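You operate a simulated robot arm through the tools that you are given. There is no shell and no other tool. Be economical: measure what you need, move in short steps, check, and stop when the job is done.

The job below is to be done with a simulated two-armed robot. You get a single attempt, and the scene is never put back.

Task
Fetch the black end cap and set it on the table top over the drawer. Put the 30 stop post from the top of the packing table on top of the bundle of tags. Take the orange logger and leave it on top of the grey box of buckles on the top of the check bench. Put the small carton marked "ties" from the shelf under the check bench on the yellow dock plate on the top of the check bench. Take the empty strap reel and put it on the white spacer plate on the packing bench. Turn the overlap dial to 70. Take the blue post stand and put it on the black rubber pad. Put one of the card scraps from the top of the packing table on the shelf under the check bench. Take the cream felt pad on the top of the check bench and put it away on the clear patch on the steel bench. Take the grey core on the top of the check bench and put it away on the shelf under the hand strapping bench. Turn the twist dial to 2. Carry the flat card box with both arms and set it on the shelf under the check bench. Fetch the wiping pad and set it on the lower shelf of the film rack. Open the cart end flap. Do these in any order. Set down upright: small carton, blue post stand, grey core.

It is judged by the outcome, as a careful person would: the job done as asked, and still so three seconds after it is handed in. It fails if anything else is knocked over, pushed out of place, dropped, spilled or broken. A push-on lid holds only when it is set on centred and level and pressed home; a screw cap is set on level and turned clockwise until tight.

Robot
Two 6-joint arms with two-finger parallel grippers on one trunk, on a base that drives. Base frame: it is fixed to the floor where the robot stands at the start and does not move with it; the origin is under the middle of the robot, x ahead of it, y to its left, z up; the surface under the hand at the start is at about z = 0.88. Lengths are in m, angles in degrees, forces in N, time in s.
The left shoulder is at the start at [0.08, 0.216, 1.584], the right one opposite. With the tool pointing down near the work surface each hand reaches from about 0.1 to 0.7 m from the robot's upright axis, wherever it stands, measured 20 degrees to its own side. Places, roughly: black end cap (5x5x5 cm) [0.7, 0.1, 0.9]; black rubber pad (11x11x2 cm) [-1.5, -0.6, 0.8]; blue post stand (9x9x16 cm) [1, 2, 0.9]; box of buckles [0.5, 0.25, 1]; bundle of tags (5x9x3 cm) [0.9, 2.6, 0.9]; card scrap (10x6x6 cm) [1, 1.8, 0.9]; card scrap (8x6x5 cm) [0.8, 1.5, 0.9]; card scrap (9x6x5 cm) [0.8, 1.3, 0.9]; cart end flap [-1.5, 1.4, 0.3]; clear patch on the steel bench [-5.8, 0.6, 0.9]; cream felt pad (7x5x4 cm) [0.5, 0.4, 0.9]; dock plate [1, -0.5, 1]; empty strap reel (8x8x6 cm) [0.9, 6.9, 0.3]; flat card box [0.75, 2.75, 1]; grey core (6x5x5 cm) [0.6, -0.3, 0.9]; lower shelf of the film rack [-3.3, 1.3, 0.3]; orange logger [0.75, -0.25, 1]; overlap dial [1, 5.7, 0.9]; shelf under the check bench [0.7, -0.5, 0.3]; shelf under the hand strapping bench [0.9, 9.3, 0.3]; small carton [0.75, -0.75, 0.25]; spacer plate [-1.25, 8, 0.75]; stop post [1, 2.5, 1]; table top over the drawer (30x18 cm) [0.98, 2.46, 0.86]; twist dial [0.4, -1.5, 0.9]; wiping pad (6x9x4 cm) [0.5, 4.3, 0.8]. Payload 3.43 kg a hand.
The tool frame of a hand sits at the grasp point between the pads (the TCP): z along the fingers, y along the line on which they close. The tips reach 0.03 m beyond it. Largest opening 0.094 m; finger width 0.028, thickness 0.01; the body of the gripper, 0.05 by 0.096 m, starts 0.055 m behind the TCP.
Orientation is that of the tool frame in the base frame, as a unit quaternion [w, x, y, z]. With the fingers straight down and closing along the base's y, the tool's x points along the base's -x, its y along +y and its z along -z.

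Tools
- The arms move only by the tool move_arm. It takes "left_deltas", "right_deltas" or both (then of equal length, played together; a hand with none holds still); each is a list of rows, each a list of 3 entries, a list of its own where there are three numbers: the turn, a rotation vector about the tool's x, y, z in degrees, then the shift along the tool's x, y, z in m, then the gripper command, from -1 (shut) to 1 (fully open), values between in proportion. In form: [[[ax, ay, az], [tx, ty, tz], claw], ...]. A call has 1 to 8 rows; each row shifts and turns the commanded pose from where the row before left it, along the tool's axes as they then stand. A row lasts 0.2 s, in which the tool goes at most 0.05 m and 8.6 degrees; a call with a longer step from one row to the next is refused whole, and so is a gripper value outside its range. A pose out of reach is approached as far as the arm can. The call stops where the force on the tool passes 40 N (or 10 N more than at its start, if that is more) or the arm is blocked; 0.2 s more then pass. Each finger travels about 0.072 m/s and halts on what it meets, pressing with about 30 N; the grip force reading is that of the motor and also rises with nothing between the fingers. The clock runs only during rows and for 0.2 s after the last one: add rows that do not move to give the fingers time. The reply holds the time, the measured pose of the TCP, the force on the tool along the base axes, the opening and the grip force, in the units named above and with some noise, with the torque about the TCP (base axes, N m) and any sound that the robot's microphone picked up.
- Cameras (640 x 400 px; columns grow to the right, rows downward): "scene" is now at [0.1018, 0.0032, 1.7326]; the picture's right is [0.06, -1.00, 0.00], its down [-0.83, -0.05, -0.56] and it looks along [0.56, 0.03, -0.83] (base axes); focal length 264 px, centre (320, 200). "left" rides on the left gripper at [0.076, -0.014, -0.103] in its tool frame; the picture's right is [0.18, 0.98, 0.00], its down [-0.75, 0.14, -0.64] and it looks along [-0.63, 0.12, 0.77] (tool axes); focal length 243 px, centre (320, 200). "right" rides on the right gripper at [0.076, 0.014, -0.102] in its tool frame; the picture's right is [-0.18, 0.98, 0.00], its down [-0.75, -0.14, -0.64] and it looks along [-0.63, -0.12, 0.77] (tool axes); focal length 243 px, centre (320, 200).
- capture(camera): a new picture of that camera. The clock stands still meanwhile.
- lift_body(by): slides the trunk up (or, below 0, down) by that many m; the arms and the scene camera ride with it, the base frame stays. It gives what a move gives, with no picture.
- drive_base(legs): drives the robot by 1 to 6 legs, each [ahead, left, turn to the left] in m, m and degrees, along the robot's own axes; the way and the turn of a leg run together, so that a leg with both is an arc; at most 1.5 m and 180 degrees a leg. The arms and the cameras ride along, it lands a little off, and it stops where it bumps. It gives what a move gives.
- head_to(pan, tilt): turns the head with the scene camera to pan (to the left, within 86 degrees either way) and tilt (down, from -29 to 69), counted from straight ahead of the robot. It gives what a move gives.
- measure_at(camera, pixels): for up to 12 pixels [column, row] of the newest picture of that camera ("zoom" is the newest enlarged one), the place [x, y, z] in the base frame of the surface seen there, good to about 0.003 m. The clock stands still meanwhile.
- zoom(camera, box): a new picture of the part [left, top, right, bottom] of that camera's present view, enlarged. The clock stands still meanwhile.
- close_job(): hands the job in; it is judged then, once.

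Keep the steps short. Do not move on a guess: measure, check each grasp and each placing, and mend mistakes. In all there are 378 turns and 344 pictures (those below and enlarged ones count). Leave the grippers open and the arms clear of the work at the hand-in unless told otherwise, and finish with a single line.

The tools are called after "Request:" by a JSON object that holds its "name" and its "arguments". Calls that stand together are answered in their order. move_arm: Moves the arms, as the interface text tells. Its arguments: {"type":"object","properties":{"left_deltas":{"type":"array","items":{"type":"array"}},"right_deltas":{"type":"array","items":{"type":"array"}}},"required":[]} The other tools are called the same way: lift_body (by) slides the trunk up or down; drive_base (legs) drives the base; head_to (pan, tilt) turns the head that bears the scene camera; capture (camera) takes a picture; measure_at (camera, pixels) gives the place of the surface under pixels of a picture; zoom (camera, box) takes an enlarged picture of a part of a camera's view; close_job () hands the job in.

At the start:

```text
time: 0.0
left_tcp_pos: [0.6435, 0.0791, 1.1351]
left_orientation: [0.0, -0.001, 1.0, -0.001]
left_ft_force: [0.2, -0.5, 0.3]
left_torque: [-0.01, -0.01, 0.03]
left_finger_gap: 0.094
left_finger_force: 0.0
right_tcp_pos: [0.3748, -0.2675, 0.9986]
right_orientation: [0.0, 0.001, 1.0, 0.0]
right_ft_force: [0.5, 0.0, 0.0]
right_torque: [0.02, -0.01, 0.02]
right_finger_gap: 0.0939
right_finger_force: 0.1
trunk travel left (down, up): [-0.814, 0.026]
robot x, y, heading: [0.0006, 0.0022, 0.0]
head pan, tilt: [3.4, 55.7]
```

scene: 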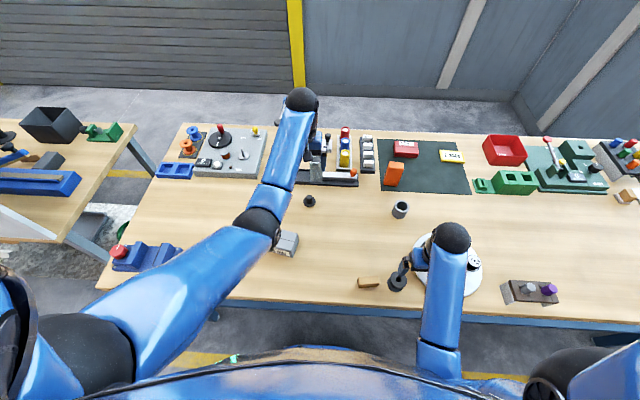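
right: 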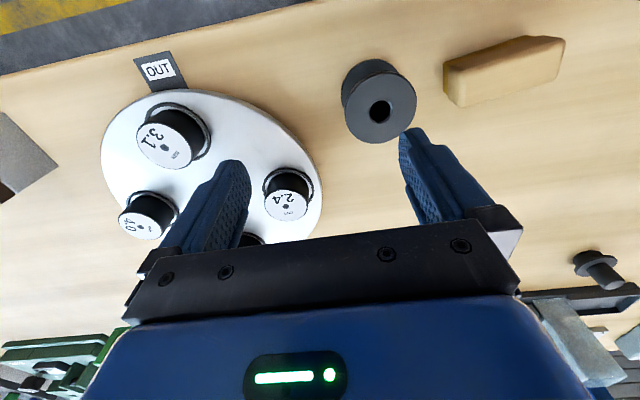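
left: 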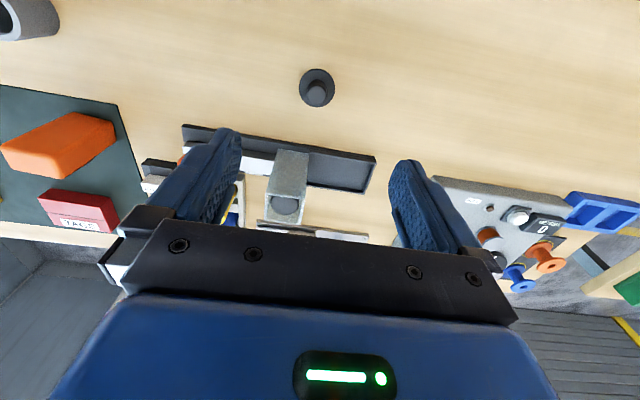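

The bench is in front. I first measure the objects I see: end cap (309,201), core (400,210), orange logger (393,173), grey box (286,243), cream block (368,281), yellow plate (452,156).

Request:
{"name": "measure_at", "arguments": {"camera": "scene", "pixels": [[309, 201], [400, 207], [393, 173], [286, 240], [368, 281], [452, 156], [405, 148], [420, 185], [350, 230], [460, 250], [398, 283], [146, 256]]}}

Request:
{"name": "zoom", "arguments": {"camera": "scene", "box": [240, 120, 480, 300]}}

Request:
{"name": "zoom", "arguments": {"camera": "scene", "box": [100, 110, 300, 280]}}

Request:
{"name": "zoom", "arguments": {"camera": "scene", "box": [440, 120, 640, 320]}}

```text
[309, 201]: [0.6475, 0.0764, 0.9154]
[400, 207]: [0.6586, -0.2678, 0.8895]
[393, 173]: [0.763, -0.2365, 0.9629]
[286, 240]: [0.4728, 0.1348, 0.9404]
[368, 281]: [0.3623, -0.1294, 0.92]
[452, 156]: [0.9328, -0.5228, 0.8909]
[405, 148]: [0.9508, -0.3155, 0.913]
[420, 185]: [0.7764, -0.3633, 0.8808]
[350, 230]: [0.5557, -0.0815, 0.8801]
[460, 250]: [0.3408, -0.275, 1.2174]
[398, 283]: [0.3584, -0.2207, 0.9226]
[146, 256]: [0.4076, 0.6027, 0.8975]
```

```text
2.22 times, centred on (360, 210) of scene
```

zoom: 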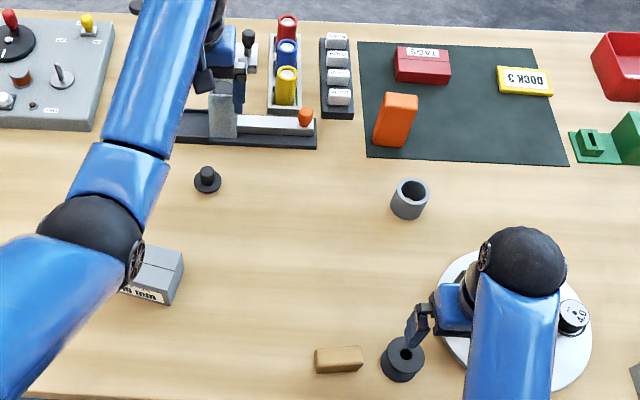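

```text
2.35 times, centred on (200, 195) of scene
```

zoom: 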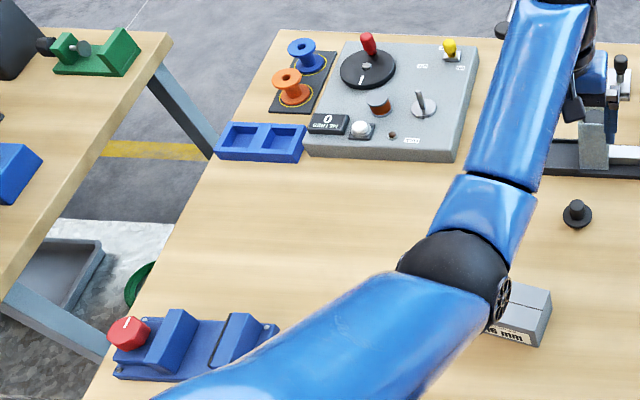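

```text
2.00 times, centred on (540, 220) of scene
```

zoom: 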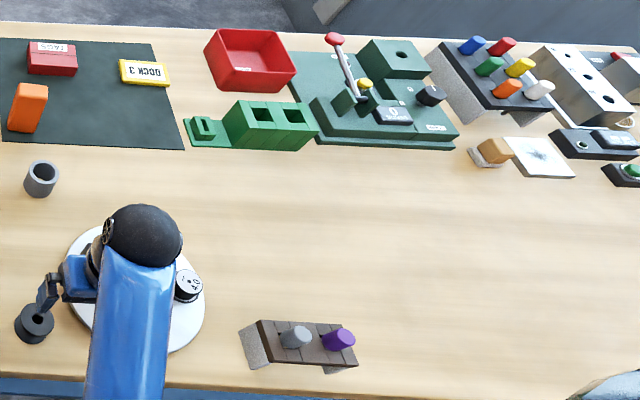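

I shift the left arm back and aside to uncover what is behind it (the felt pad should be near y=0.4).

Request:
{"name": "move_arm", "arguments": {"left_deltas": [[[0, 0, 0], [0.02, 0.03, -0.02], 1], [[0, 0, 0], [0.02, 0.04, -0.02], 1], [[0, 0, 0], [0.02, 0.04, -0.02], 1], [[0, 0, 0], [0.02, 0.04, -0.01], 1], [[0, 0, 0], [0.02, 0.04, -0.01], 1], [[0, 0, 0], [0.02, 0.04, -0.01], 1], [[0, 0, 0], [0.02, 0.04, -0.01], 1], [[0, 0, 0], [0.02, 0.04, -0.01], 1]], "right_deltas": [[[0, 0, 0], [0.0, -0.03, -0.03], 1], [[0, 0, 0], [0.0, -0.03, -0.03], 1], [[0, 0, 0], [0.0, -0.03, -0.03], 1], [[0, 0, 0], [0.0, -0.03, -0.03], 1], [[0, 0, 0], [0.0, -0.03, -0.03], 1], [[0, 0, 0], [0.0, -0.03, -0.03], 1], [[0, 0, 0], [0.0, -0.03, -0.03], 1], [[0, 0, 0], [0.0, -0.03, 0], 1]]}}

Request:
{"name": "capture", "arguments": {"camera": "scene"}}

Request:
{"name": "capture", "arguments": {"camera": "left"}}

```text
time: 1.8
left_tcp_pos: [0.6093, 0.3891, 1.1186]
left_orientation: [0.0, -0.001, 1.0, -0.001]
left_ft_force: [0.2, -2.1, -0.7]
left_torque: [-0.01, 0.02, 0.03]
left_finger_gap: 0.0937
left_finger_force: 0.1
left hand out of reach, approached as far as the arm can: row 1, 2, 3, 4, 5, 6, 7, 8
right_tcp_pos: [0.392, -0.5218, 1.0333]
right_orientation: [0.0, -0.001, 1.0, 0.0]
right_ft_force: [-1.2, -0.1, 0.4]
right_torque: [0.0, -0.03, 0.0]
right_finger_gap: 0.0942
right_finger_force: 0.2
right hand out of reach, approached as far as the arm can: row 1, 2, 3, 4, 5, 6, 7
trunk travel left (down, up): [-0.814, 0.026]
robot x, y, heading: [0.0016, -0.0023, 0.2]
head pan, tilt: [3.4, 55.7]
```

```text
337 pictures are left
```

scene: 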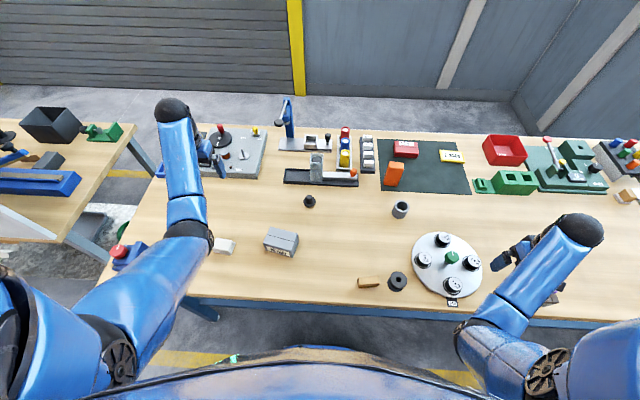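

```text
336 pictures are left
```

left: 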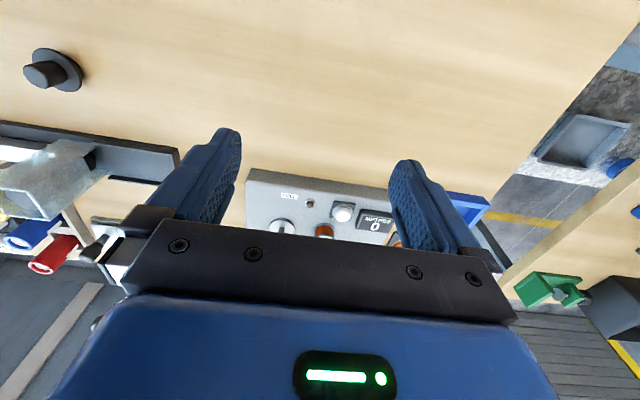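

Now I see the felt pad at (224,246). I zoom in on the area and measure.

Request:
{"name": "zoom", "arguments": {"camera": "scene", "box": [200, 120, 480, 310]}}

Request:
{"name": "measure_at", "arguments": {"camera": "scene", "pixels": [[226, 243], [218, 245], [235, 243], [281, 237], [265, 238], [298, 238], [309, 197], [309, 204], [398, 205], [393, 165], [391, 180], [452, 157]]}}

```text
2.11 times, centred on (340, 215) of scene
```

zoom: 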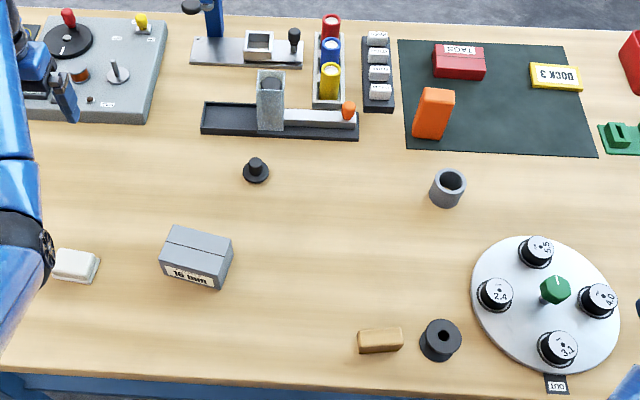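

```text
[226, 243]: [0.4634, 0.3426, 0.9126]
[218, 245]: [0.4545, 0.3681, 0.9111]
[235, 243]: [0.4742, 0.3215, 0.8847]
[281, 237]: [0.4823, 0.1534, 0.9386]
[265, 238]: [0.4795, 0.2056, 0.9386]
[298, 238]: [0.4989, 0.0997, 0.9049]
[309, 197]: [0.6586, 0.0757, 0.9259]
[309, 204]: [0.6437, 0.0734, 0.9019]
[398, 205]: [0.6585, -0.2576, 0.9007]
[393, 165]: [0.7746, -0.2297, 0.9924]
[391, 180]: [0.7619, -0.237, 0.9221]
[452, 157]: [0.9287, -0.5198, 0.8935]
```

Now I measure logger edges and core/cap in the zoomed picture.

Request:
{"name": "measure_at", "arguments": {"camera": "zoom", "pixels": [[426, 90], [452, 93], [420, 108], [444, 112], [416, 135], [440, 137], [452, 110], [255, 161], [265, 178], [175, 238], [225, 245], [190, 228]]}}

Request:
{"name": "zoom", "arguments": {"camera": "scene", "box": [370, 130, 430, 230]}}

```text
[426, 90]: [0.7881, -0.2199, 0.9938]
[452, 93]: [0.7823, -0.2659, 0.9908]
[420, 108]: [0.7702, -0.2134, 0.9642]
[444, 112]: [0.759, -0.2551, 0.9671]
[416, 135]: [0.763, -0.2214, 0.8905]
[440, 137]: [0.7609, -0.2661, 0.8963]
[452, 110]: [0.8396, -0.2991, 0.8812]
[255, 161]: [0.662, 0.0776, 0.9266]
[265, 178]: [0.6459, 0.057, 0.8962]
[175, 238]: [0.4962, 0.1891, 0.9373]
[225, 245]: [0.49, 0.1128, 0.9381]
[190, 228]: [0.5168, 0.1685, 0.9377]
```

```text
4.00 times, centred on (400, 180) of scene
```

zoom: 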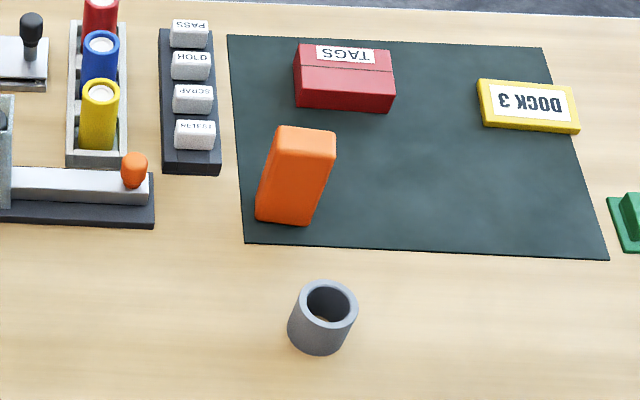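

I look steeply down to see the robot's own base and the bench's front edge.

Request:
{"name": "head_to", "arguments": {"pan": 0, "tilt": 69}}

Request:
{"name": "capture", "arguments": {"camera": "scene"}}

Request:
{"name": "measure_at", "arguments": {"camera": "scene", "pixels": [[320, 250], [320, 265], [320, 272], [320, 280], [320, 295], [320, 320], [400, 285], [250, 285], [250, 240], [250, 260], [250, 300], [400, 300]]}}

```text
time: 2.5
left_tcp_pos: [0.6115, 0.3908, 1.1184]
left_orientation: [0.001, -0.001, 1.0, -0.001]
left_ft_force: [0.1, -0.4, -0.3]
left_torque: [-0.01, 0.06, -0.01]
left_finger_gap: 0.094
left_finger_force: 0.1
right_tcp_pos: [0.3922, -0.5204, 1.033]
right_orientation: [0.0, 0.0, 1.0, 0.0]
right_ft_force: [-0.5, -0.5, -1.3]
right_torque: [0.01, 0.02, 0.02]
right_finger_gap: 0.094
right_finger_force: 0.1
trunk travel left (down, up): [-0.814, 0.026]
robot x, y, heading: [0.0004, 0.004, 0.3]
head pan, tilt: [0.0, 68.8]
```

```text
333 pictures are left
```

scene: 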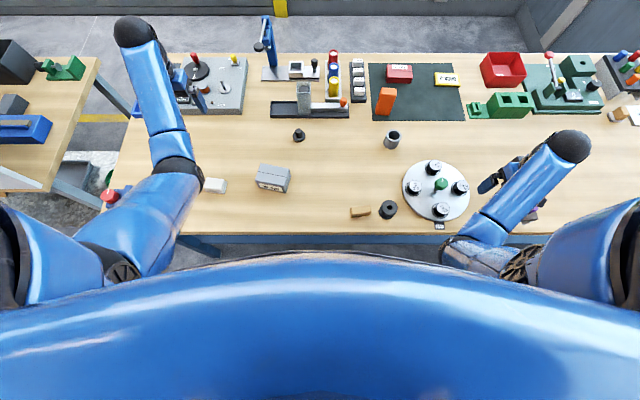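

```text
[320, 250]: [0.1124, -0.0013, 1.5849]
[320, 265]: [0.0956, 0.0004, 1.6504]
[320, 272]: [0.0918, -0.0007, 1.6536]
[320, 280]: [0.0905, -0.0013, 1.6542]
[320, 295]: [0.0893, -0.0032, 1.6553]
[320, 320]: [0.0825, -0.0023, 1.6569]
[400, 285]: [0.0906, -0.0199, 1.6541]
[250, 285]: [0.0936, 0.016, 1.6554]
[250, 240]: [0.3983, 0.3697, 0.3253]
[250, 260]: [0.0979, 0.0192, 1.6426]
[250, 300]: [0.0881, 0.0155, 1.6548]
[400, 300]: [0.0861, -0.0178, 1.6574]
```

I measure the left arm's joints to learn its shape, and the bench edge.

Request:
{"name": "measure_at", "arguments": {"camera": "scene", "pixels": [[135, 28], [172, 165], [120, 268], [175, 130], [185, 85], [60, 245], [300, 232], [300, 236], [440, 184], [570, 147], [535, 265], [465, 245]]}}

Request:
{"name": "drive_base", "arguments": {"legs": [[0.1, 0, 0]]}}

```text
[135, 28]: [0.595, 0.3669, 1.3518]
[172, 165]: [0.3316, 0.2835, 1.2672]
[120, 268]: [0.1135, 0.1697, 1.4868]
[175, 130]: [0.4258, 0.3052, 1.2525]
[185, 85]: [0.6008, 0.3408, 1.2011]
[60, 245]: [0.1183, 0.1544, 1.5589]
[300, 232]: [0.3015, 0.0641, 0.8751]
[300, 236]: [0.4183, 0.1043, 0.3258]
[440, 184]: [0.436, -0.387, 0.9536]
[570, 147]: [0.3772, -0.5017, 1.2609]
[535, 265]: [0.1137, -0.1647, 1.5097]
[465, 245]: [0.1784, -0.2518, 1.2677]
```

```text
time: 3.7
left_tcp_pos: [0.6993, 0.3893, 1.124]
left_orientation: [0.004, -0.002, 1.0, 0.0]
left_ft_force: [-1.6, -0.4, 0.4]
left_torque: [0.02, -0.04, 0.04]
left_finger_gap: 0.0939
left_finger_force: 0.1
right_tcp_pos: [0.4813, -0.5209, 1.0356]
right_orientation: [0.004, 0.0, 1.0, 0.0]
right_ft_force: [-0.8, -0.7, -0.5]
right_torque: [0.01, -0.04, 0.0]
right_finger_gap: 0.094
right_finger_force: 0.1
trunk travel left (down, up): [-0.814, 0.026]
robot x, y, heading: [0.095, 0.0004, 0.4]
head pan, tilt: [0.0, 68.8]
```

No bump. I go 5 cm further so the logger is well within reach, and tilt the head back.

Request:
{"name": "drive_base", "arguments": {"legs": [[0.05, 0, 0]]}}

Request:
{"name": "head_to", "arguments": {"pan": 0, "tilt": 55}}

Request:
{"name": "move_arm", "arguments": {"right_deltas": [[[0, 0, 0], [-0.04, 0.02, 0], 1], [[0, 0, 0], [-0.04, 0.03, -0.0], 1], [[0, 0, 0], [-0.03, 0.03, -0.01], 1], [[0, 0, 0], [-0.03, 0.03, -0.01], 1], [[0, 0, 0], [-0.03, 0.03, -0.01], 1], [[0, 0, 0], [0, 0.03, -0.01], 1], [[0, 0, 0], [0, 0.04, 0], 1], [[0, 0, 0], [0, 0, 0], 1]]}}

Request:
{"name": "capture", "arguments": {"camera": "right"}}

```text
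time: 4.6
left_tcp_pos: [0.7486, 0.3902, 1.1236]
left_orientation: [0.004, -0.003, 1.0, 0.0]
left_ft_force: [0.1, 0.0, -0.7]
left_torque: [-0.01, -0.06, 0.02]
left_finger_gap: 0.0942
left_finger_force: 0.0
right_tcp_pos: [0.5338, -0.5209, 1.0357]
right_orientation: [0.003, 0.0, 1.0, 0.0]
right_ft_force: [-0.7, 0.1, 0.0]
right_torque: [0.01, -0.03, -0.01]
right_finger_gap: 0.0942
right_finger_force: 0.1
trunk travel left (down, up): [-0.814, 0.026]
robot x, y, heading: [0.1504, -0.0017, 0.2]
head pan, tilt: [0.0, 68.8]
```

```text
time: 5.4
left_tcp_pos: [0.7543, 0.3913, 1.1197]
left_orientation: [0.001, -0.002, 1.0, 0.0]
left_ft_force: [0.2, -0.3, -0.2]
left_torque: [-0.01, 0.02, 0.0]
left_finger_gap: 0.094
left_finger_force: 0.1
right_tcp_pos: [0.5367, -0.5197, 1.0326]
right_orientation: [0.001, 0.0, 1.0, 0.001]
right_ft_force: [0.1, -1.0, 0.0]
right_torque: [0.04, 0.0, -0.01]
right_finger_gap: 0.0941
right_finger_force: 0.1
trunk travel left (down, up): [-0.814, 0.026]
robot x, y, heading: [0.1463, 0.0037, 0.2]
head pan, tilt: [0.0, 55.0]
```

```text
time: 7.2
left_tcp_pos: [0.7575, 0.3911, 1.1183]
left_orientation: [0.0, -0.002, 1.0, 0.0]
left_ft_force: [0.2, 0.1, 0.3]
left_torque: [0.0, 0.0, 0.03]
left_finger_gap: 0.0939
left_finger_force: 0.1
right_tcp_pos: [0.7112, -0.3103, 1.0672]
right_orientation: [0.0, 0.0, 1.0, -0.001]
right_ft_force: [-0.5, -0.2, -0.3]
right_torque: [-0.01, 0.04, 0.02]
right_finger_gap: 0.0939
right_finger_force: 0.1
right hand out of reach, approached as far as the arm can: row 7
trunk travel left (down, up): [-0.814, 0.026]
robot x, y, heading: [0.1489, -0.0002, -0.0]
head pan, tilt: [0.0, 55.0]
```

```text
332 pictures are left
```

right: 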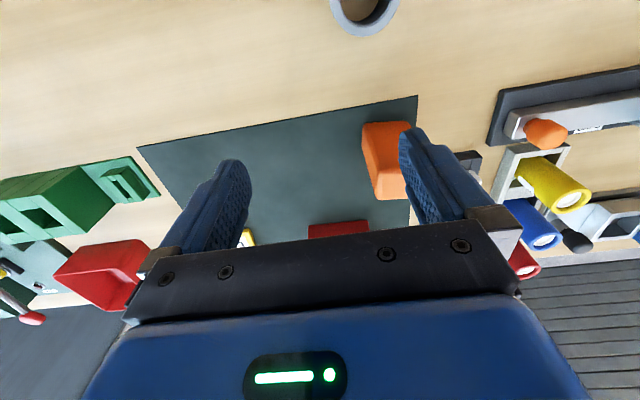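

The logger is at (385,150) in the right view. I measure its top outline.

Request:
{"name": "measure_at", "arguments": {"camera": "right", "pixels": [[366, 126], [405, 126], [372, 160], [375, 190], [395, 190], [385, 130], [385, 150], [385, 175]]}}

Request:
{"name": "zoom", "arguments": {"camera": "right", "box": [320, 100, 440, 220]}}

```text
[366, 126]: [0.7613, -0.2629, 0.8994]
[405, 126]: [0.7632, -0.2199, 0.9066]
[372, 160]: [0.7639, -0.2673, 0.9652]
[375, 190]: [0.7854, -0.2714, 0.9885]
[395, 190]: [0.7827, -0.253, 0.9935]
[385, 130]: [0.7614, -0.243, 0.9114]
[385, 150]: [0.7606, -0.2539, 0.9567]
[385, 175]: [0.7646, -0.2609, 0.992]
```

```text
3.33 times, centred on (380, 160) of right
```

zoom: 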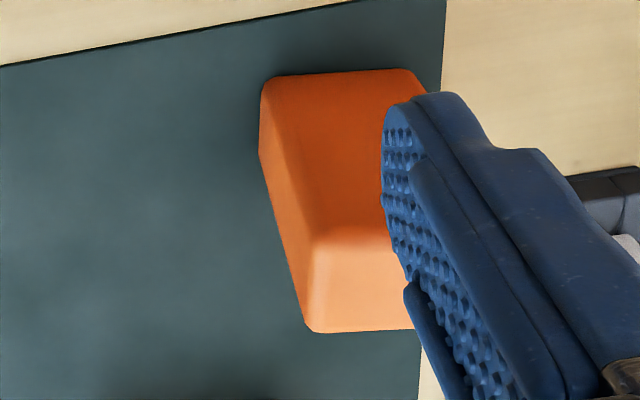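

Front face at x≈0.762, y centre −0.244, top z 0.992. I move over it, then check the pose.

Request:
{"name": "move_arm", "arguments": {"right_deltas": [[[0, 0, 0], [-0.033, 0.033, 0], 1], [[0, 0, 0], [-0.032, 0.033, 0], 1], [[0, 0, 0], [0, 0, 0.02], 1]]}}

Request:
{"name": "capture", "arguments": {"camera": "right"}}

```text
time: 8.0
left_tcp_pos: [0.7565, 0.3906, 1.1186]
left_orientation: [0.0, -0.003, 1.0, 0.0]
left_ft_force: [1.1, -0.2, -0.1]
left_torque: [0.02, -0.01, -0.01]
left_finger_gap: 0.094
left_finger_force: 0.2
right_tcp_pos: [0.7736, -0.2455, 1.049]
right_orientation: [0.0, 0.0, 1.0, 0.0]
right_ft_force: [-0.6, 0.7, -0.8]
right_torque: [-0.02, 0.03, -0.03]
right_finger_gap: 0.0941
right_finger_force: 0.1
trunk travel left (down, up): [-0.814, 0.026]
robot x, y, heading: [0.1437, -0.0009, -0.1]
head pan, tilt: [0.0, 55.0]
```

```text
330 pictures are left
```

right: 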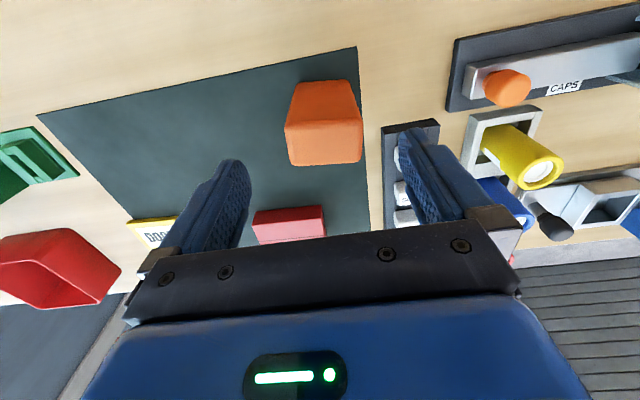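

Well centred. I descend 9.5 cm and close.

Request:
{"name": "move_arm", "arguments": {"right_deltas": [[[0, 0, 0], [0, 0, 0.04], 1], [[0, 0, 0], [-0.003, 0, 0.04], 1], [[0, 0, 0], [0, 0, 0.015], 1], [[0, 0, 0], [0, 0, 0], -1], [[0, 0, 0], [0, 0, 0], -1], [[0, 0, 0], [0, 0, 0], -1]]}}

Request:
{"name": "move_arm", "arguments": {"right_deltas": [[[0, 0, 0], [0, 0, -0.03], -1], [[0, 0, 0], [0, 0, -0.04], -1], [[0, 0, 0], [0, 0, -0.04], -1]]}}

```text
time: 9.4
left_tcp_pos: [0.7558, 0.3907, 1.1183]
left_orientation: [0.0, -0.003, 1.0, 0.0]
left_ft_force: [-0.2, -0.7, -0.1]
left_torque: [0.01, 0.01, -0.01]
left_finger_gap: 0.0941
left_finger_force: 0.1
right_tcp_pos: [0.7791, -0.2422, 0.9551]
right_orientation: [0.0, -0.001, 1.0, 0.0]
right_ft_force: [0.4, 1.2, 0.4]
right_torque: [-0.01, 0.0, -0.06]
right_finger_gap: 0.0609
right_finger_force: 29.8
trunk travel left (down, up): [-0.814, 0.026]
robot x, y, heading: [0.1476, -0.0022, 0.1]
head pan, tilt: [0.0, 55.0]
```

```text
time: 10.2
left_tcp_pos: [0.7561, 0.3918, 1.1188]
left_orientation: [0.001, -0.003, 1.0, 0.0]
left_ft_force: [0.3, 1.0, -0.1]
left_torque: [0.03, -0.01, 0.02]
left_finger_gap: 0.0941
left_finger_force: 0.0
right_tcp_pos: [0.779, -0.2452, 1.0642]
right_orientation: [-0.001, -0.001, 1.0, 0.001]
right_ft_force: [0.6, -0.4, -0.8]
right_torque: [0.02, 0.0, -0.02]
right_finger_gap: 0.061
right_finger_force: 29.5
trunk travel left (down, up): [-0.814, 0.026]
robot x, y, heading: [0.147, 0.0028, 0.0]
head pan, tilt: [0.0, 55.0]
```

Held. I back up 0.2 m so the grey box is comfortably reachable, then view the box.

Request:
{"name": "drive_base", "arguments": {"legs": [[-0.2, 0, 0]]}}

Request:
{"name": "zoom", "arguments": {"camera": "scene", "box": [220, 180, 340, 280]}}

```text
time: 11.8
left_tcp_pos: [0.5616, 0.3895, 1.116]
left_orientation: [-0.002, -0.003, 1.0, 0.0]
left_ft_force: [0.5, -0.3, 0.2]
left_torque: [0.03, 0.05, 0.06]
left_finger_gap: 0.094
left_finger_force: 0.1
right_tcp_pos: [0.5856, -0.2456, 1.0611]
right_orientation: [-0.002, -0.001, 1.0, 0.0]
right_ft_force: [0.1, -0.9, -1.0]
right_torque: [0.01, -0.01, 0.0]
right_finger_gap: 0.0607
right_finger_force: 30.2
trunk travel left (down, up): [-0.814, 0.026]
robot x, y, heading: [-0.0525, -0.0023, -0.0]
head pan, tilt: [0.0, 55.0]
```

```text
4.00 times, centred on (280, 230) of scene
```

zoom: 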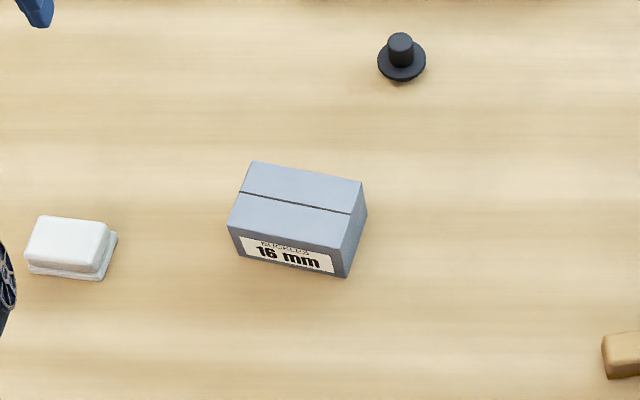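

Box reads "BUCKLES 16 mm". I measure its top corners and the felt pad's top.

Request:
{"name": "measure_at", "arguments": {"camera": "zoom", "pixels": [[254, 166], [359, 185], [337, 245], [233, 224], [296, 203], [45, 220], [103, 227], [92, 268], [30, 258], [68, 240], [400, 42], [400, 70]]}}

```text
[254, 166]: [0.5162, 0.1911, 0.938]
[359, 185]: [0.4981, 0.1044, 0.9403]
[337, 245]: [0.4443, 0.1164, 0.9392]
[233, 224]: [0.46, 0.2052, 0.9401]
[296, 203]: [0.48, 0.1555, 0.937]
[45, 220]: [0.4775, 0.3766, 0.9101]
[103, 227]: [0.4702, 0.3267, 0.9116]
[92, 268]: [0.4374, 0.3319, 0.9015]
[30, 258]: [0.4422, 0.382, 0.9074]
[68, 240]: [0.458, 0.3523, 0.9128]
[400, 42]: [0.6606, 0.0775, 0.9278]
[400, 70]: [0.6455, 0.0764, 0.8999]
```

Box top centre [0.479, 0.154, 0.939]. I carry the logger there at height.

Request:
{"name": "move_arm", "arguments": {"right_deltas": [[[0, 0, 0], [0.01, 0.045, 0], -1], [[0, 0, 0], [0.01, 0.045, 0], -1], [[0, 0, 0], [0.01, 0.045, 0], -1], [[0, 0, 0], [0.01, 0.045, 0], -1], [[0, 0, 0], [0.01, 0.045, 0], -1], [[0, 0, 0], [0.015, 0.045, 0], -1], [[0, 0, 0], [0.015, 0.045, 0], -1], [[0, 0, 0], [0.015, 0.045, 0], -1]]}}

Request:
{"name": "move_arm", "arguments": {"right_deltas": [[[0, 0, 0], [0.01, 0.04, 0], -1], [[0, 0, 4], [0, 0, 0], -1], [[0, 0, 4], [0, 0, 0], -1]]}}

Request:
{"name": "capture", "arguments": {"camera": "scene"}}

```text
time: 13.6
left_tcp_pos: [0.557, 0.3929, 1.1171]
left_orientation: [0.0, -0.002, 1.0, -0.001]
left_ft_force: [0.4, 0.7, -0.5]
left_torque: [0.0, 0.01, 0.02]
left_finger_gap: 0.0941
left_finger_force: 0.1
right_tcp_pos: [0.4851, 0.1161, 1.0646]
right_orientation: [0.0, 0.0, 1.0, -0.001]
right_ft_force: [0.1, -1.0, -2.2]
right_torque: [0.01, 0.0, 0.0]
right_finger_gap: 0.0604
right_finger_force: 29.8
trunk travel left (down, up): [-0.814, 0.026]
robot x, y, heading: [-0.0529, -0.0013, 0.3]
head pan, tilt: [0.0, 55.0]
```

```text
time: 14.4
left_tcp_pos: [0.5578, 0.39, 1.119]
left_orientation: [0.0, -0.003, 1.0, 0.0]
left_ft_force: [0.9, 0.0, -0.7]
left_torque: [0.0, -0.01, 0.01]
left_finger_gap: 0.0939
left_finger_force: 0.0
right_tcp_pos: [0.4767, 0.1551, 1.0643]
right_orientation: [-0.001, 0.069, 0.998, 0.001]
right_ft_force: [-0.4, 0.1, -0.7]
right_torque: [0.0, 0.0, 0.0]
right_finger_gap: 0.0604
right_finger_force: 30.1
trunk travel left (down, up): [-0.814, 0.026]
robot x, y, heading: [-0.0516, -0.0028, 0.1]
head pan, tilt: [0.0, 55.0]
```

```text
328 pictures are left
```

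scene: 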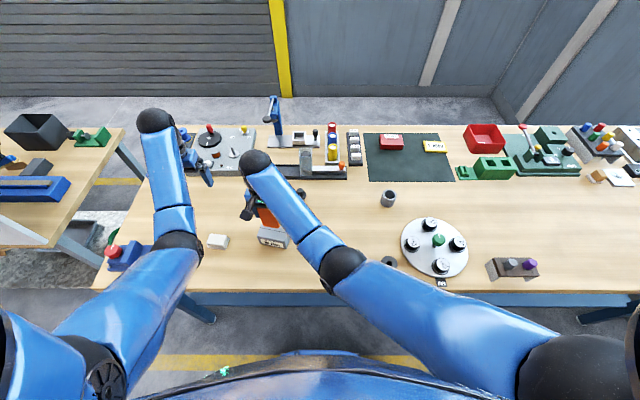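

Over the box. I lower 5.3 cm until it touches, then check force.

Request:
{"name": "move_arm", "arguments": {"right_deltas": [[[0, 0, 0], [0, 0, 0.03], -1], [[0, 0, 0], [0, 0, 0.015], -1], [[0, 0, 0], [0, 0, 0.008], -1], [[0, 0, 0], [0, 0, 0.003], -1]]}}

Request:
{"name": "capture", "arguments": {"camera": "right"}}

```text
time: 15.4
left_tcp_pos: [0.5559, 0.3898, 1.1222]
left_orientation: [0.001, -0.003, 1.0, 0.0]
left_ft_force: [0.1, 0.2, -0.9]
left_torque: [-0.01, 0.0, 0.02]
left_finger_gap: 0.094
left_finger_force: 0.0
right_tcp_pos: [0.4746, 0.154, 1.0113]
right_orientation: [0.003, 0.069, 0.998, 0.002]
right_ft_force: [0.6, -1.2, 19.6]
right_torque: [-0.31, 0.26, -0.11]
right_finger_gap: 0.06
right_finger_force: 29.5
trunk travel left (down, up): [-0.814, 0.026]
robot x, y, heading: [-0.05, 0.0036, 0.2]
head pan, tilt: [0.0, 55.0]
```

```text
327 pictures are left
```

right: 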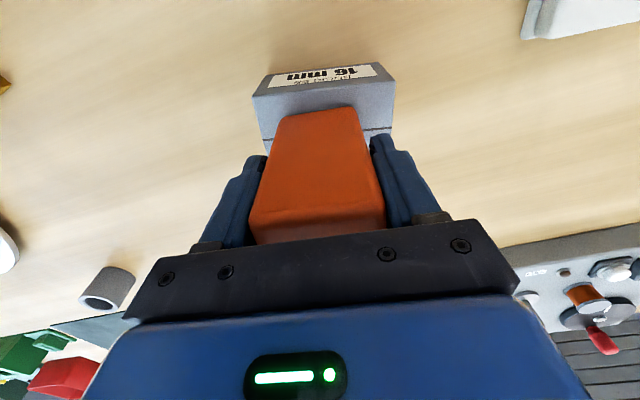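

It sits on the box (19.6 N). I ease off, open, and rise.

Request:
{"name": "move_arm", "arguments": {"right_deltas": [[[0, 0, 0], [0, 0, -0.002], -1], [[0, 0, 0], [0, 0, 0], 0.6], [[0, 0, 0], [0, 0, 0], 1], [[0, 0, 0], [0, 0, 0], 1], [[0, 0, 0], [0, 0, -0.02], 1], [[0, 0, 0], [0, 0, -0.03], 1]]}}

Request:
{"name": "capture", "arguments": {"camera": "right"}}

```text
time: 16.8
left_tcp_pos: [0.556, 0.391, 1.1187]
left_orientation: [0.0, -0.002, 1.0, 0.0]
left_ft_force: [0.7, 0.8, 0.7]
left_torque: [-0.01, 0.02, 0.0]
left_finger_gap: 0.094
left_finger_force: 0.2
right_tcp_pos: [0.4734, 0.1545, 1.0592]
right_orientation: [0.0, 0.069, 0.998, 0.0]
right_ft_force: [0.3, 0.1, -0.3]
right_torque: [-0.02, 0.01, -0.01]
right_finger_gap: 0.094
right_finger_force: 0.0
trunk travel left (down, up): [-0.814, 0.026]
robot x, y, heading: [-0.052, 0.0013, 0.1]
head pan, tilt: [0.0, 55.0]
```

```text
326 pictures are left
```

right: 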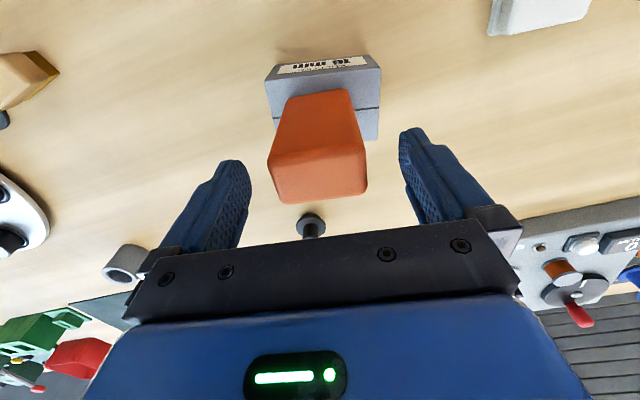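

The logger stands squarely. I slide the right hand forward clear of it, raise, and swing it back to the right.

Request:
{"name": "move_arm", "arguments": {"right_deltas": [[[0, 0, 0], [-0.04, 0, 0], 1], [[0, 0, 0], [-0.04, 0, 0], 1], [[0, 0, 0], [-0.03, 0, -0.02], 1], [[0, 0, 0], [0, -0.03, -0.02], 1], [[0, 0, 0], [0, -0.045, -0.01], 1], [[0, 0, 0], [0, -0.045, 0], 1], [[0, 0, 0], [0, -0.045, 0], 1], [[0, 0, 0], [0, -0.045, 0], 1]]}}

Request:
{"name": "move_arm", "arguments": {"right_deltas": [[[0, 0, -8], [0, -0.04, 0], 1], [[0, 0, 0], [0, -0.045, 0], 1], [[0, 0, 0], [0, -0.045, 0], 1], [[0, 0, 0], [0, -0.045, 0], 1], [[0, 0, 0], [0.02, -0.03, 0], 1]]}}

Request:
{"name": "head_to", "arguments": {"pan": -60, "tilt": 35}}

Request:
{"name": "capture", "arguments": {"camera": "scene"}}

```text
time: 18.6
left_tcp_pos: [0.5578, 0.389, 1.1177]
left_orientation: [0.0, -0.002, 1.0, 0.001]
left_ft_force: [-0.1, -0.2, -0.2]
left_torque: [0.01, 0.02, 0.0]
left_finger_gap: 0.0943
left_finger_force: 0.1
right_tcp_pos: [0.5535, -0.0722, 1.1065]
right_orientation: [0.0, 0.07, 0.998, 0.002]
right_ft_force: [-0.1, -0.8, 0.5]
right_torque: [0.02, 0.02, 0.03]
right_finger_gap: 0.0941
right_finger_force: 0.1
right hand out of reach, approached as far as the arm can: row 3, 8
trunk travel left (down, up): [-0.814, 0.026]
robot x, y, heading: [-0.0579, -0.0001, 0.1]
head pan, tilt: [0.0, 55.0]
```

```text
time: 19.8
left_tcp_pos: [0.5557, 0.3909, 1.119]
left_orientation: [0.0, -0.003, 1.0, -0.001]
left_ft_force: [-0.2, -0.2, 0.1]
left_torque: [0.0, 0.0, 0.0]
left_finger_gap: 0.0942
left_finger_force: 0.0
right_tcp_pos: [0.5453, -0.2739, 1.0861]
right_orientation: [0.001, -0.001, 1.0, 0.001]
right_ft_force: [-0.9, -0.8, -0.5]
right_torque: [0.02, 0.0, 0.0]
right_finger_gap: 0.0939
right_finger_force: 0.1
right hand out of reach, approached as far as the arm can: row 1, 2, 4, 5
trunk travel left (down, up): [-0.814, 0.026]
robot x, y, heading: [-0.0521, 0.0015, 0.3]
head pan, tilt: [0.0, 55.0]
```

```text
time: 21.1
left_tcp_pos: [0.5577, 0.3899, 1.1196]
left_orientation: [0.0, -0.002, 1.0, 0.001]
left_ft_force: [-0.4, 0.0, 0.4]
left_torque: [0.0, -0.01, 0.0]
left_finger_gap: 0.0942
left_finger_force: 0.0
right_tcp_pos: [0.5467, -0.2747, 1.0859]
right_orientation: [0.0, -0.002, 1.0, 0.0]
right_ft_force: [0.3, 0.3, 0.3]
right_torque: [-0.03, 0.02, -0.01]
right_finger_gap: 0.094
right_finger_force: 0.0
trunk travel left (down, up): [-0.814, 0.026]
robot x, y, heading: [-0.0517, 0.0022, 0.1]
head pan, tilt: [-60.0, 35.0]
```

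```text
325 pictures are left
```

scene: 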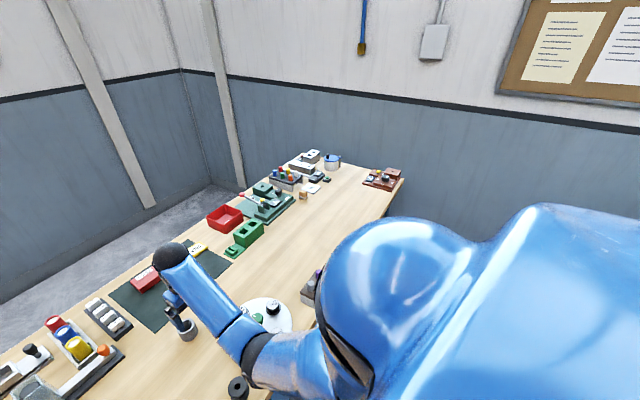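

I back off 0.25 m and drive right to the twist dial near [0.4, −1.5].

Request:
{"name": "drive_base", "arguments": {"legs": [[-0.25, 0, 0], [0, -1.25, 0]]}}

Request:
{"name": "head_to", "arguments": {"pan": -10, "tilt": 50}}

Request:
{"name": "capture", "arguments": {"camera": "scene"}}

```text
time: 28.8
left_tcp_pos: [0.3005, -0.8623, 1.119]
left_orientation: [0.001, 0.003, 1.0, -0.001]
left_ft_force: [-0.1, -0.2, 0.1]
left_torque: [-0.03, -0.03, 0.01]
left_finger_gap: 0.0939
left_finger_force: 0.1
right_tcp_pos: [0.2793, -1.5253, 1.086]
right_orientation: [0.0, 0.006, 1.0, -0.001]
right_ft_force: [-0.4, 0.2, 0.5]
right_torque: [0.05, 0.0, -0.01]
right_finger_gap: 0.0941
right_finger_force: 0.0
trunk travel left (down, up): [-0.814, 0.026]
robot x, y, heading: [-0.3149, -1.2456, -0.7]
head pan, tilt: [-60.0, 35.0]
```

```text
time: 30.0
left_tcp_pos: [0.3004, -0.8617, 1.1191]
left_orientation: [0.0, 0.003, 1.0, 0.0]
left_ft_force: [0.6, -0.2, 0.5]
left_torque: [0.04, -0.03, 0.02]
left_finger_gap: 0.0938
left_finger_force: 0.1
right_tcp_pos: [0.2799, -1.5264, 1.086]
right_orientation: [0.0, 0.005, 1.0, 0.0]
right_ft_force: [-0.4, 0.4, -0.2]
right_torque: [0.0, 0.05, -0.03]
right_finger_gap: 0.0939
right_finger_force: 0.0
trunk travel left (down, up): [-0.814, 0.026]
robot x, y, heading: [-0.3139, -1.2446, -0.6]
head pan, tilt: [-10.0, 50.0]
```

```text
324 pictures are left
```

scene: 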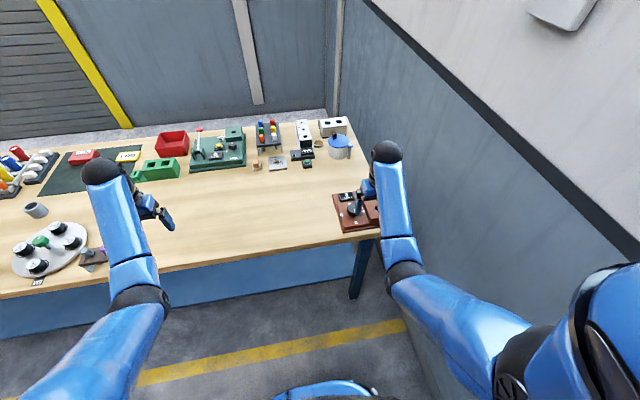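

I zoom on the dial panel at (355,210).

Request:
{"name": "zoom", "arguments": {"camera": "scene", "box": [315, 165, 395, 245]}}

Request:
{"name": "zoom", "arguments": {"camera": "scene", "box": [140, 100, 380, 250]}}

Request:
{"name": "capture", "arguments": {"camera": "right"}}

```text
5.00 times, centred on (355, 205) of scene
```

zoom: 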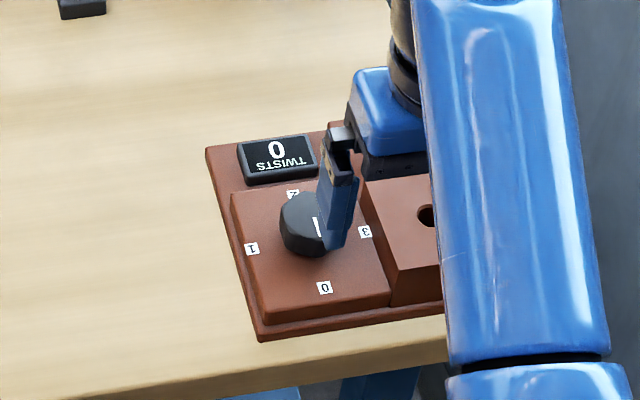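

```text
2.67 times, centred on (260, 175) of scene
```

zoom: 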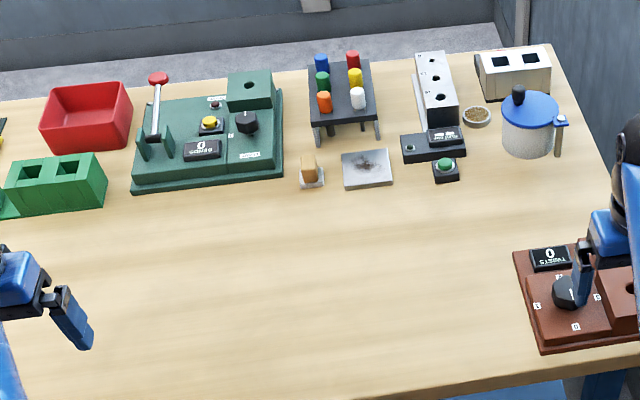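

```text
321 pictures are left
```

right: 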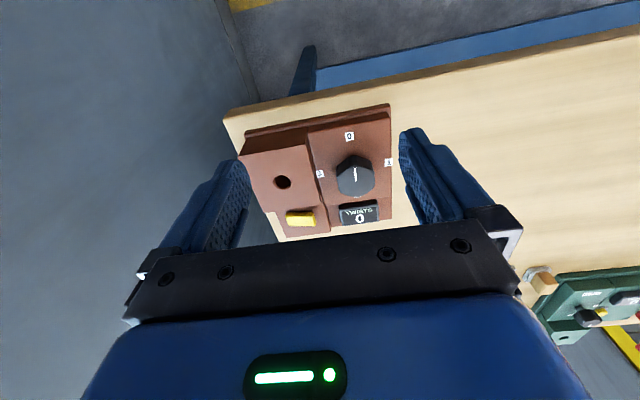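

I zoom the dial from the wrist camera and measure it.

Request:
{"name": "zoom", "arguments": {"camera": "right", "box": [230, 90, 410, 250]}}

Request:
{"name": "measure_at", "arguments": {"camera": "right", "pixels": [[356, 165], [356, 180], [340, 172], [372, 172], [356, 194], [330, 150], [349, 136], [282, 182], [300, 218], [389, 162], [320, 174], [375, 145]]}}

```text
2.50 times, centred on (320, 170) of right
```

zoom: 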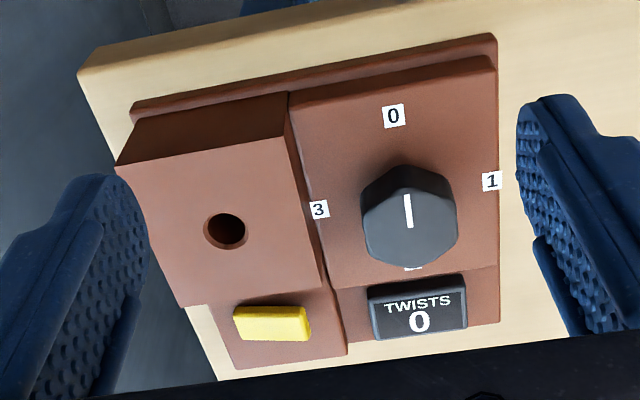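

```text
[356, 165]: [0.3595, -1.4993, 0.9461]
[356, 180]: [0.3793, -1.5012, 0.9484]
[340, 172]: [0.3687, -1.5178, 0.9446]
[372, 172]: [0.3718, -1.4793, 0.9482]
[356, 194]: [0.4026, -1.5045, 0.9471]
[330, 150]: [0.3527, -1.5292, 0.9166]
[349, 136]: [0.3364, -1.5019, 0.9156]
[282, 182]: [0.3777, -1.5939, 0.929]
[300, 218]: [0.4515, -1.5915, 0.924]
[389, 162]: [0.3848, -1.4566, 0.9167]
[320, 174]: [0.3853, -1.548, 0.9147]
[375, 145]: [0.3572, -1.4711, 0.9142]
```

Dial centre ≈[0.384,−1.501], top z 0.947; labels run clockwise 0‑1‑2‑3 seen from above; pointer at 0. I drive ahead 0.15 m and begin pre-rotating the right hand −90°.

Request:
{"name": "drive_base", "arguments": {"legs": [[0.15, 0, 0.6]]}}

Request:
{"name": "move_arm", "arguments": {"right_deltas": [[[0, 0, -8.4], [0, 0, 0], 0.3], [[0, 0, -8.4], [0, 0, 0], 0.3], [[0, 0, -8.4], [0, 0, 0], 0.3], [[0, 0, -8.4], [0, 0, 0], 0.3], [[0, 0, -8.4], [0, 0, 0], 0.3], [[0, 0, -8.4], [0, 0, 0], 0.3], [[0, 0, -8.4], [0, 0, 0], 0.3], [[0, 0, -8.4], [0, 0, 0], 0.3]]}}

Request:
{"name": "move_arm", "arguments": {"right_deltas": [[[0, 0, -8.4], [0, 0, 0], 0.3], [[0, 0, -8.4], [0, 0, 0], 0.3], [[0, 0, -6], [0, 0, 0], 0.3]]}}

Request:
{"name": "capture", "arguments": {"camera": "right"}}

```text
time: 31.3
left_tcp_pos: [0.4412, -0.8563, 1.121]
left_orientation: [0.002, -0.001, 1.0, 0.0]
left_ft_force: [0.0, 0.1, -1.0]
left_torque: [-0.03, -0.02, 0.03]
left_finger_gap: 0.094
left_finger_force: 0.0
right_tcp_pos: [0.4275, -1.5212, 1.089]
right_orientation: [0.002, 0.0, 1.0, 0.0]
right_ft_force: [-0.3, 0.4, -0.1]
right_torque: [-0.02, -0.03, 0.03]
right_finger_gap: 0.094
right_finger_force: 0.1
trunk travel left (down, up): [-0.814, 0.026]
robot x, y, heading: [-0.1691, -1.246, -0.3]
head pan, tilt: [-10.0, 50.0]
```

```text
time: 33.1
left_tcp_pos: [0.4433, -0.8564, 1.1191]
left_orientation: [0.001, -0.002, 1.0, 0.0]
left_ft_force: [-0.2, -0.2, 0.4]
left_torque: [-0.03, 0.01, 0.01]
left_finger_gap: 0.0942
left_finger_force: 0.1
right_tcp_pos: [0.4293, -1.5215, 1.086]
right_orientation: [0.0, -0.555, 0.832, 0.0]
right_ft_force: [-0.3, -0.5, 0.7]
right_torque: [-0.02, -0.02, 0.0]
right_finger_gap: 0.0612
right_finger_force: 0.0
trunk travel left (down, up): [-0.814, 0.026]
robot x, y, heading: [-0.1656, -1.2523, 0.1]
head pan, tilt: [-10.0, 50.0]
```

```text
time: 33.9
left_tcp_pos: [0.4424, -0.8567, 1.1197]
left_orientation: [0.0, -0.002, 1.0, 0.0]
left_ft_force: [0.0, 0.8, -0.9]
left_torque: [-0.02, 0.04, -0.03]
left_finger_gap: 0.0942
left_finger_force: 0.1
right_tcp_pos: [0.4307, -1.5205, 1.087]
right_orientation: [0.0, 0.708, -0.707, 0.001]
right_ft_force: [0.2, -1.0, -0.1]
right_torque: [-0.03, 0.0, -0.05]
right_finger_gap: 0.061
right_finger_force: 0.1
trunk travel left (down, up): [-0.814, 0.026]
robot x, y, heading: [-0.1658, -1.2464, -0.2]
head pan, tilt: [-10.0, 50.0]
```

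```text
319 pictures are left
```

right: 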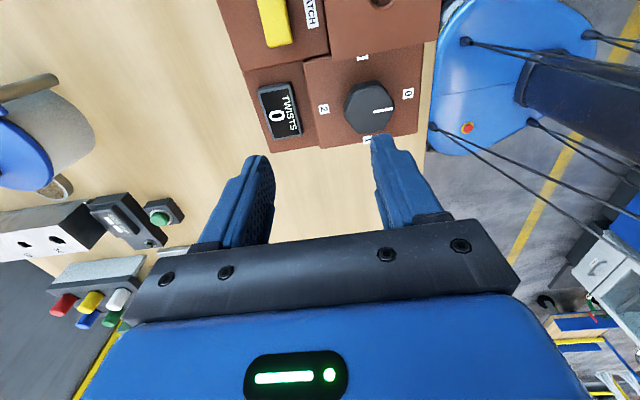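

I move over the dial and go down to z≈0.963.

Request:
{"name": "move_arm", "arguments": {"right_deltas": [[[0, 0, 0], [-0.019, 0.046, 0], 0.3], [[0, 0, 0], [0, 0, 0.045], 0.3], [[0, 0, 0], [0, 0, 0.045], 0.3], [[0, 0, 0], [0, 0, 0.022], 0.3]]}}

Request:
{"name": "capture", "arguments": {"camera": "right"}}

```text
time: 34.8
left_tcp_pos: [0.4416, -0.8556, 1.1192]
left_orientation: [0.0, -0.002, 1.0, -0.001]
left_ft_force: [0.2, -0.1, 0.4]
left_torque: [0.01, 0.03, 0.01]
left_finger_gap: 0.0938
left_finger_force: 0.1
right_tcp_pos: [0.3996, -1.5039, 0.9783]
right_orientation: [0.003, -0.707, 0.707, -0.003]
right_ft_force: [-1.6, 0.8, 6.0]
right_torque: [0.04, 0.2, 0.01]
right_finger_gap: 0.0617
right_finger_force: 0.8
right hand out of reach, approached as far as the arm can: row 1
trunk travel left (down, up): [-0.814, 0.026]
robot x, y, heading: [-0.1701, -1.253, -0.1]
head pan, tilt: [-10.0, 50.0]
stopped in row 4 (right hand): the force on the tool passed its limit at 58 N (the readings are from after the stop); the commanded pose is now the measured one
```

```text
318 pictures are left
```

right: 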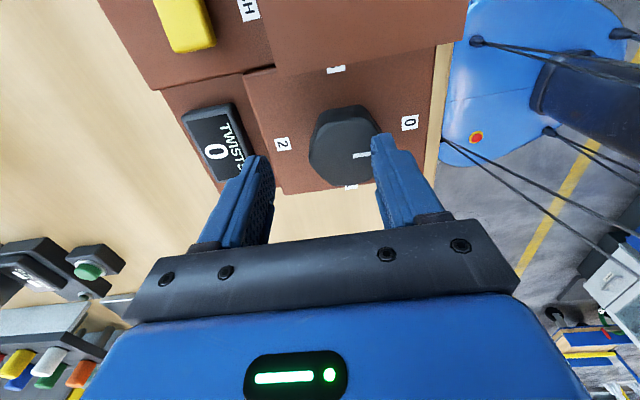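

The x shift was cut short and a finger touched the knob top. I rise 2 cm, shift, and check before descending.

Request:
{"name": "move_arm", "arguments": {"right_deltas": [[[0, 0, 0], [0, 0, -0.02], 0.3], [[0, 0, 0], [-0.003, 0.0155, 0], 0.3], [[0, 0, 0], [0, 0, 0], 0.3]]}}

Request:
{"name": "capture", "arguments": {"camera": "right"}}

Request:
{"name": "measure_at", "arguments": {"camera": "right", "pixels": [[330, 120], [370, 120], [350, 115], [350, 150]]}}

```text
time: 35.6
left_tcp_pos: [0.4427, -0.856, 1.1183]
left_orientation: [0.0, -0.002, 1.0, 0.0]
left_ft_force: [-0.5, -0.8, 0.5]
left_torque: [0.0, -0.01, 0.0]
left_finger_gap: 0.0942
left_finger_force: 0.0
right_tcp_pos: [0.3838, -1.4993, 0.9969]
right_orientation: [0.002, -0.707, 0.707, -0.002]
right_ft_force: [-0.1, 0.3, 0.1]
right_torque: [-0.01, 0.03, 0.06]
right_finger_gap: 0.0611
right_finger_force: 0.0
trunk travel left (down, up): [-0.814, 0.026]
robot x, y, heading: [-0.1681, -1.2445, -0.1]
head pan, tilt: [-10.0, 50.0]
```

```text
317 pictures are left
```

right: 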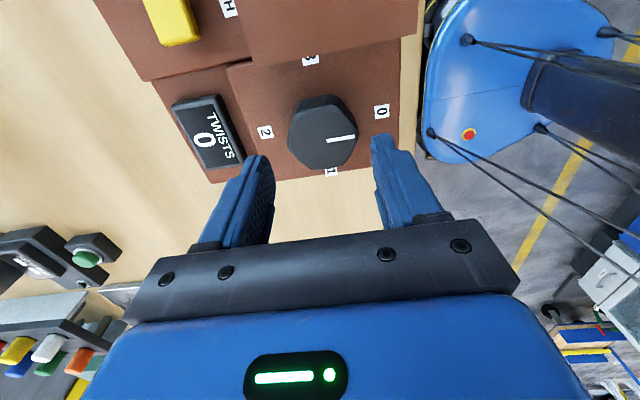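

```text
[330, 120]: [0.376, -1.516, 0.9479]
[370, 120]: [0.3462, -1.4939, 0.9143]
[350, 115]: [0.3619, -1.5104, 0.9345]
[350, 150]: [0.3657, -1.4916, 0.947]
```

Request:
{"name": "measure_at", "arguments": {"camera": "right", "pixels": [[295, 130], [354, 150], [325, 135], [320, 162], [320, 105], [300, 155], [345, 160]]}}

```text
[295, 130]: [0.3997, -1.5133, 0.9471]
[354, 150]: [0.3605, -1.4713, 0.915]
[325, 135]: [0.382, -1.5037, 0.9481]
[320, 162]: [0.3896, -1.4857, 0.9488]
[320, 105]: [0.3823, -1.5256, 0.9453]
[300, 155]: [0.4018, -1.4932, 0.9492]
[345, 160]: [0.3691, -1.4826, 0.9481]
```

Knob centre ≈[0.383,−1.504]. I nudge 5 mm, descend to 0.963 and grip.

Request:
{"name": "move_arm", "arguments": {"right_deltas": [[[0, 0, 0], [0.005, 0.001, 0.01], 0.3], [[0, 0, 0], [0, 0, 0.023], 0.3], [[0, 0, 0], [0, 0, 0], -1], [[0, 0, 0], [0, 0, 0], -1]]}}

```text
time: 36.6
left_tcp_pos: [0.4422, -0.8567, 1.1185]
left_orientation: [0.001, -0.001, 1.0, 0.0]
left_ft_force: [0.0, 0.4, 0.6]
left_torque: [0.0, 0.02, -0.01]
left_finger_gap: 0.0939
left_finger_force: 0.1
right_tcp_pos: [0.3839, -1.5055, 0.9645]
right_orientation: [0.001, -0.707, 0.707, -0.002]
right_ft_force: [-5.3, 0.2, 0.4]
right_torque: [0.04, 0.25, 0.01]
right_finger_gap: 0.0466
right_finger_force: 45.2
trunk travel left (down, up): [-0.814, 0.026]
robot x, y, heading: [-0.1698, -1.2437, 0.1]
head pan, tilt: [-10.0, 50.0]
```

Gripped at 4.7 cm. Now I turn clockwise (tool +z) in rows of 8°.

Request:
{"name": "move_arm", "arguments": {"right_deltas": [[[0, 0, 8.2], [0, 0, 0], -1], [[0, 0, 8.2], [0, 0, 0], -1], [[0, 0, 8.2], [0, 0, 0], -1], [[0, 0, 8.2], [0, 0, 0], -1], [[0, 0, 8.2], [0, 0, 0], -1], [[0, 0, 8.2], [0, 0, 0], -1], [[0, 0, 8.2], [0, 0, 0], -1], [[0, 0, 8.2], [0, 0, 0], -1]]}}

Request:
{"name": "capture", "arguments": {"camera": "right"}}

```text
time: 38.4
left_tcp_pos: [0.4414, -0.854, 1.1197]
left_orientation: [0.0, -0.002, 1.0, -0.001]
left_ft_force: [0.6, -0.9, 0.1]
left_torque: [0.0, 0.0, 0.0]
left_finger_gap: 0.0941
left_finger_force: 0.1
right_tcp_pos: [0.3793, -1.5034, 0.9638]
right_orientation: [0.001, -0.21, 0.978, 0.001]
right_ft_force: [-25.6, 16.4, -16.1]
right_torque: [0.78, 0.02, 0.08]
right_finger_gap: 0.0466
right_finger_force: 44.5
trunk travel left (down, up): [-0.814, 0.026]
robot x, y, heading: [-0.1689, -1.2464, 0.1]
head pan, tilt: [-10.0, 50.0]
```

```text
316 pictures are left
```

right: 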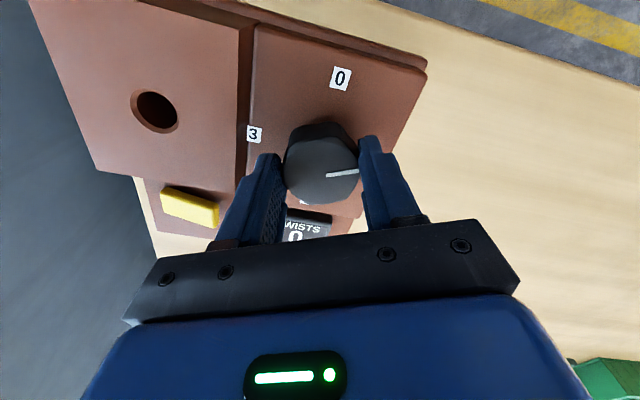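

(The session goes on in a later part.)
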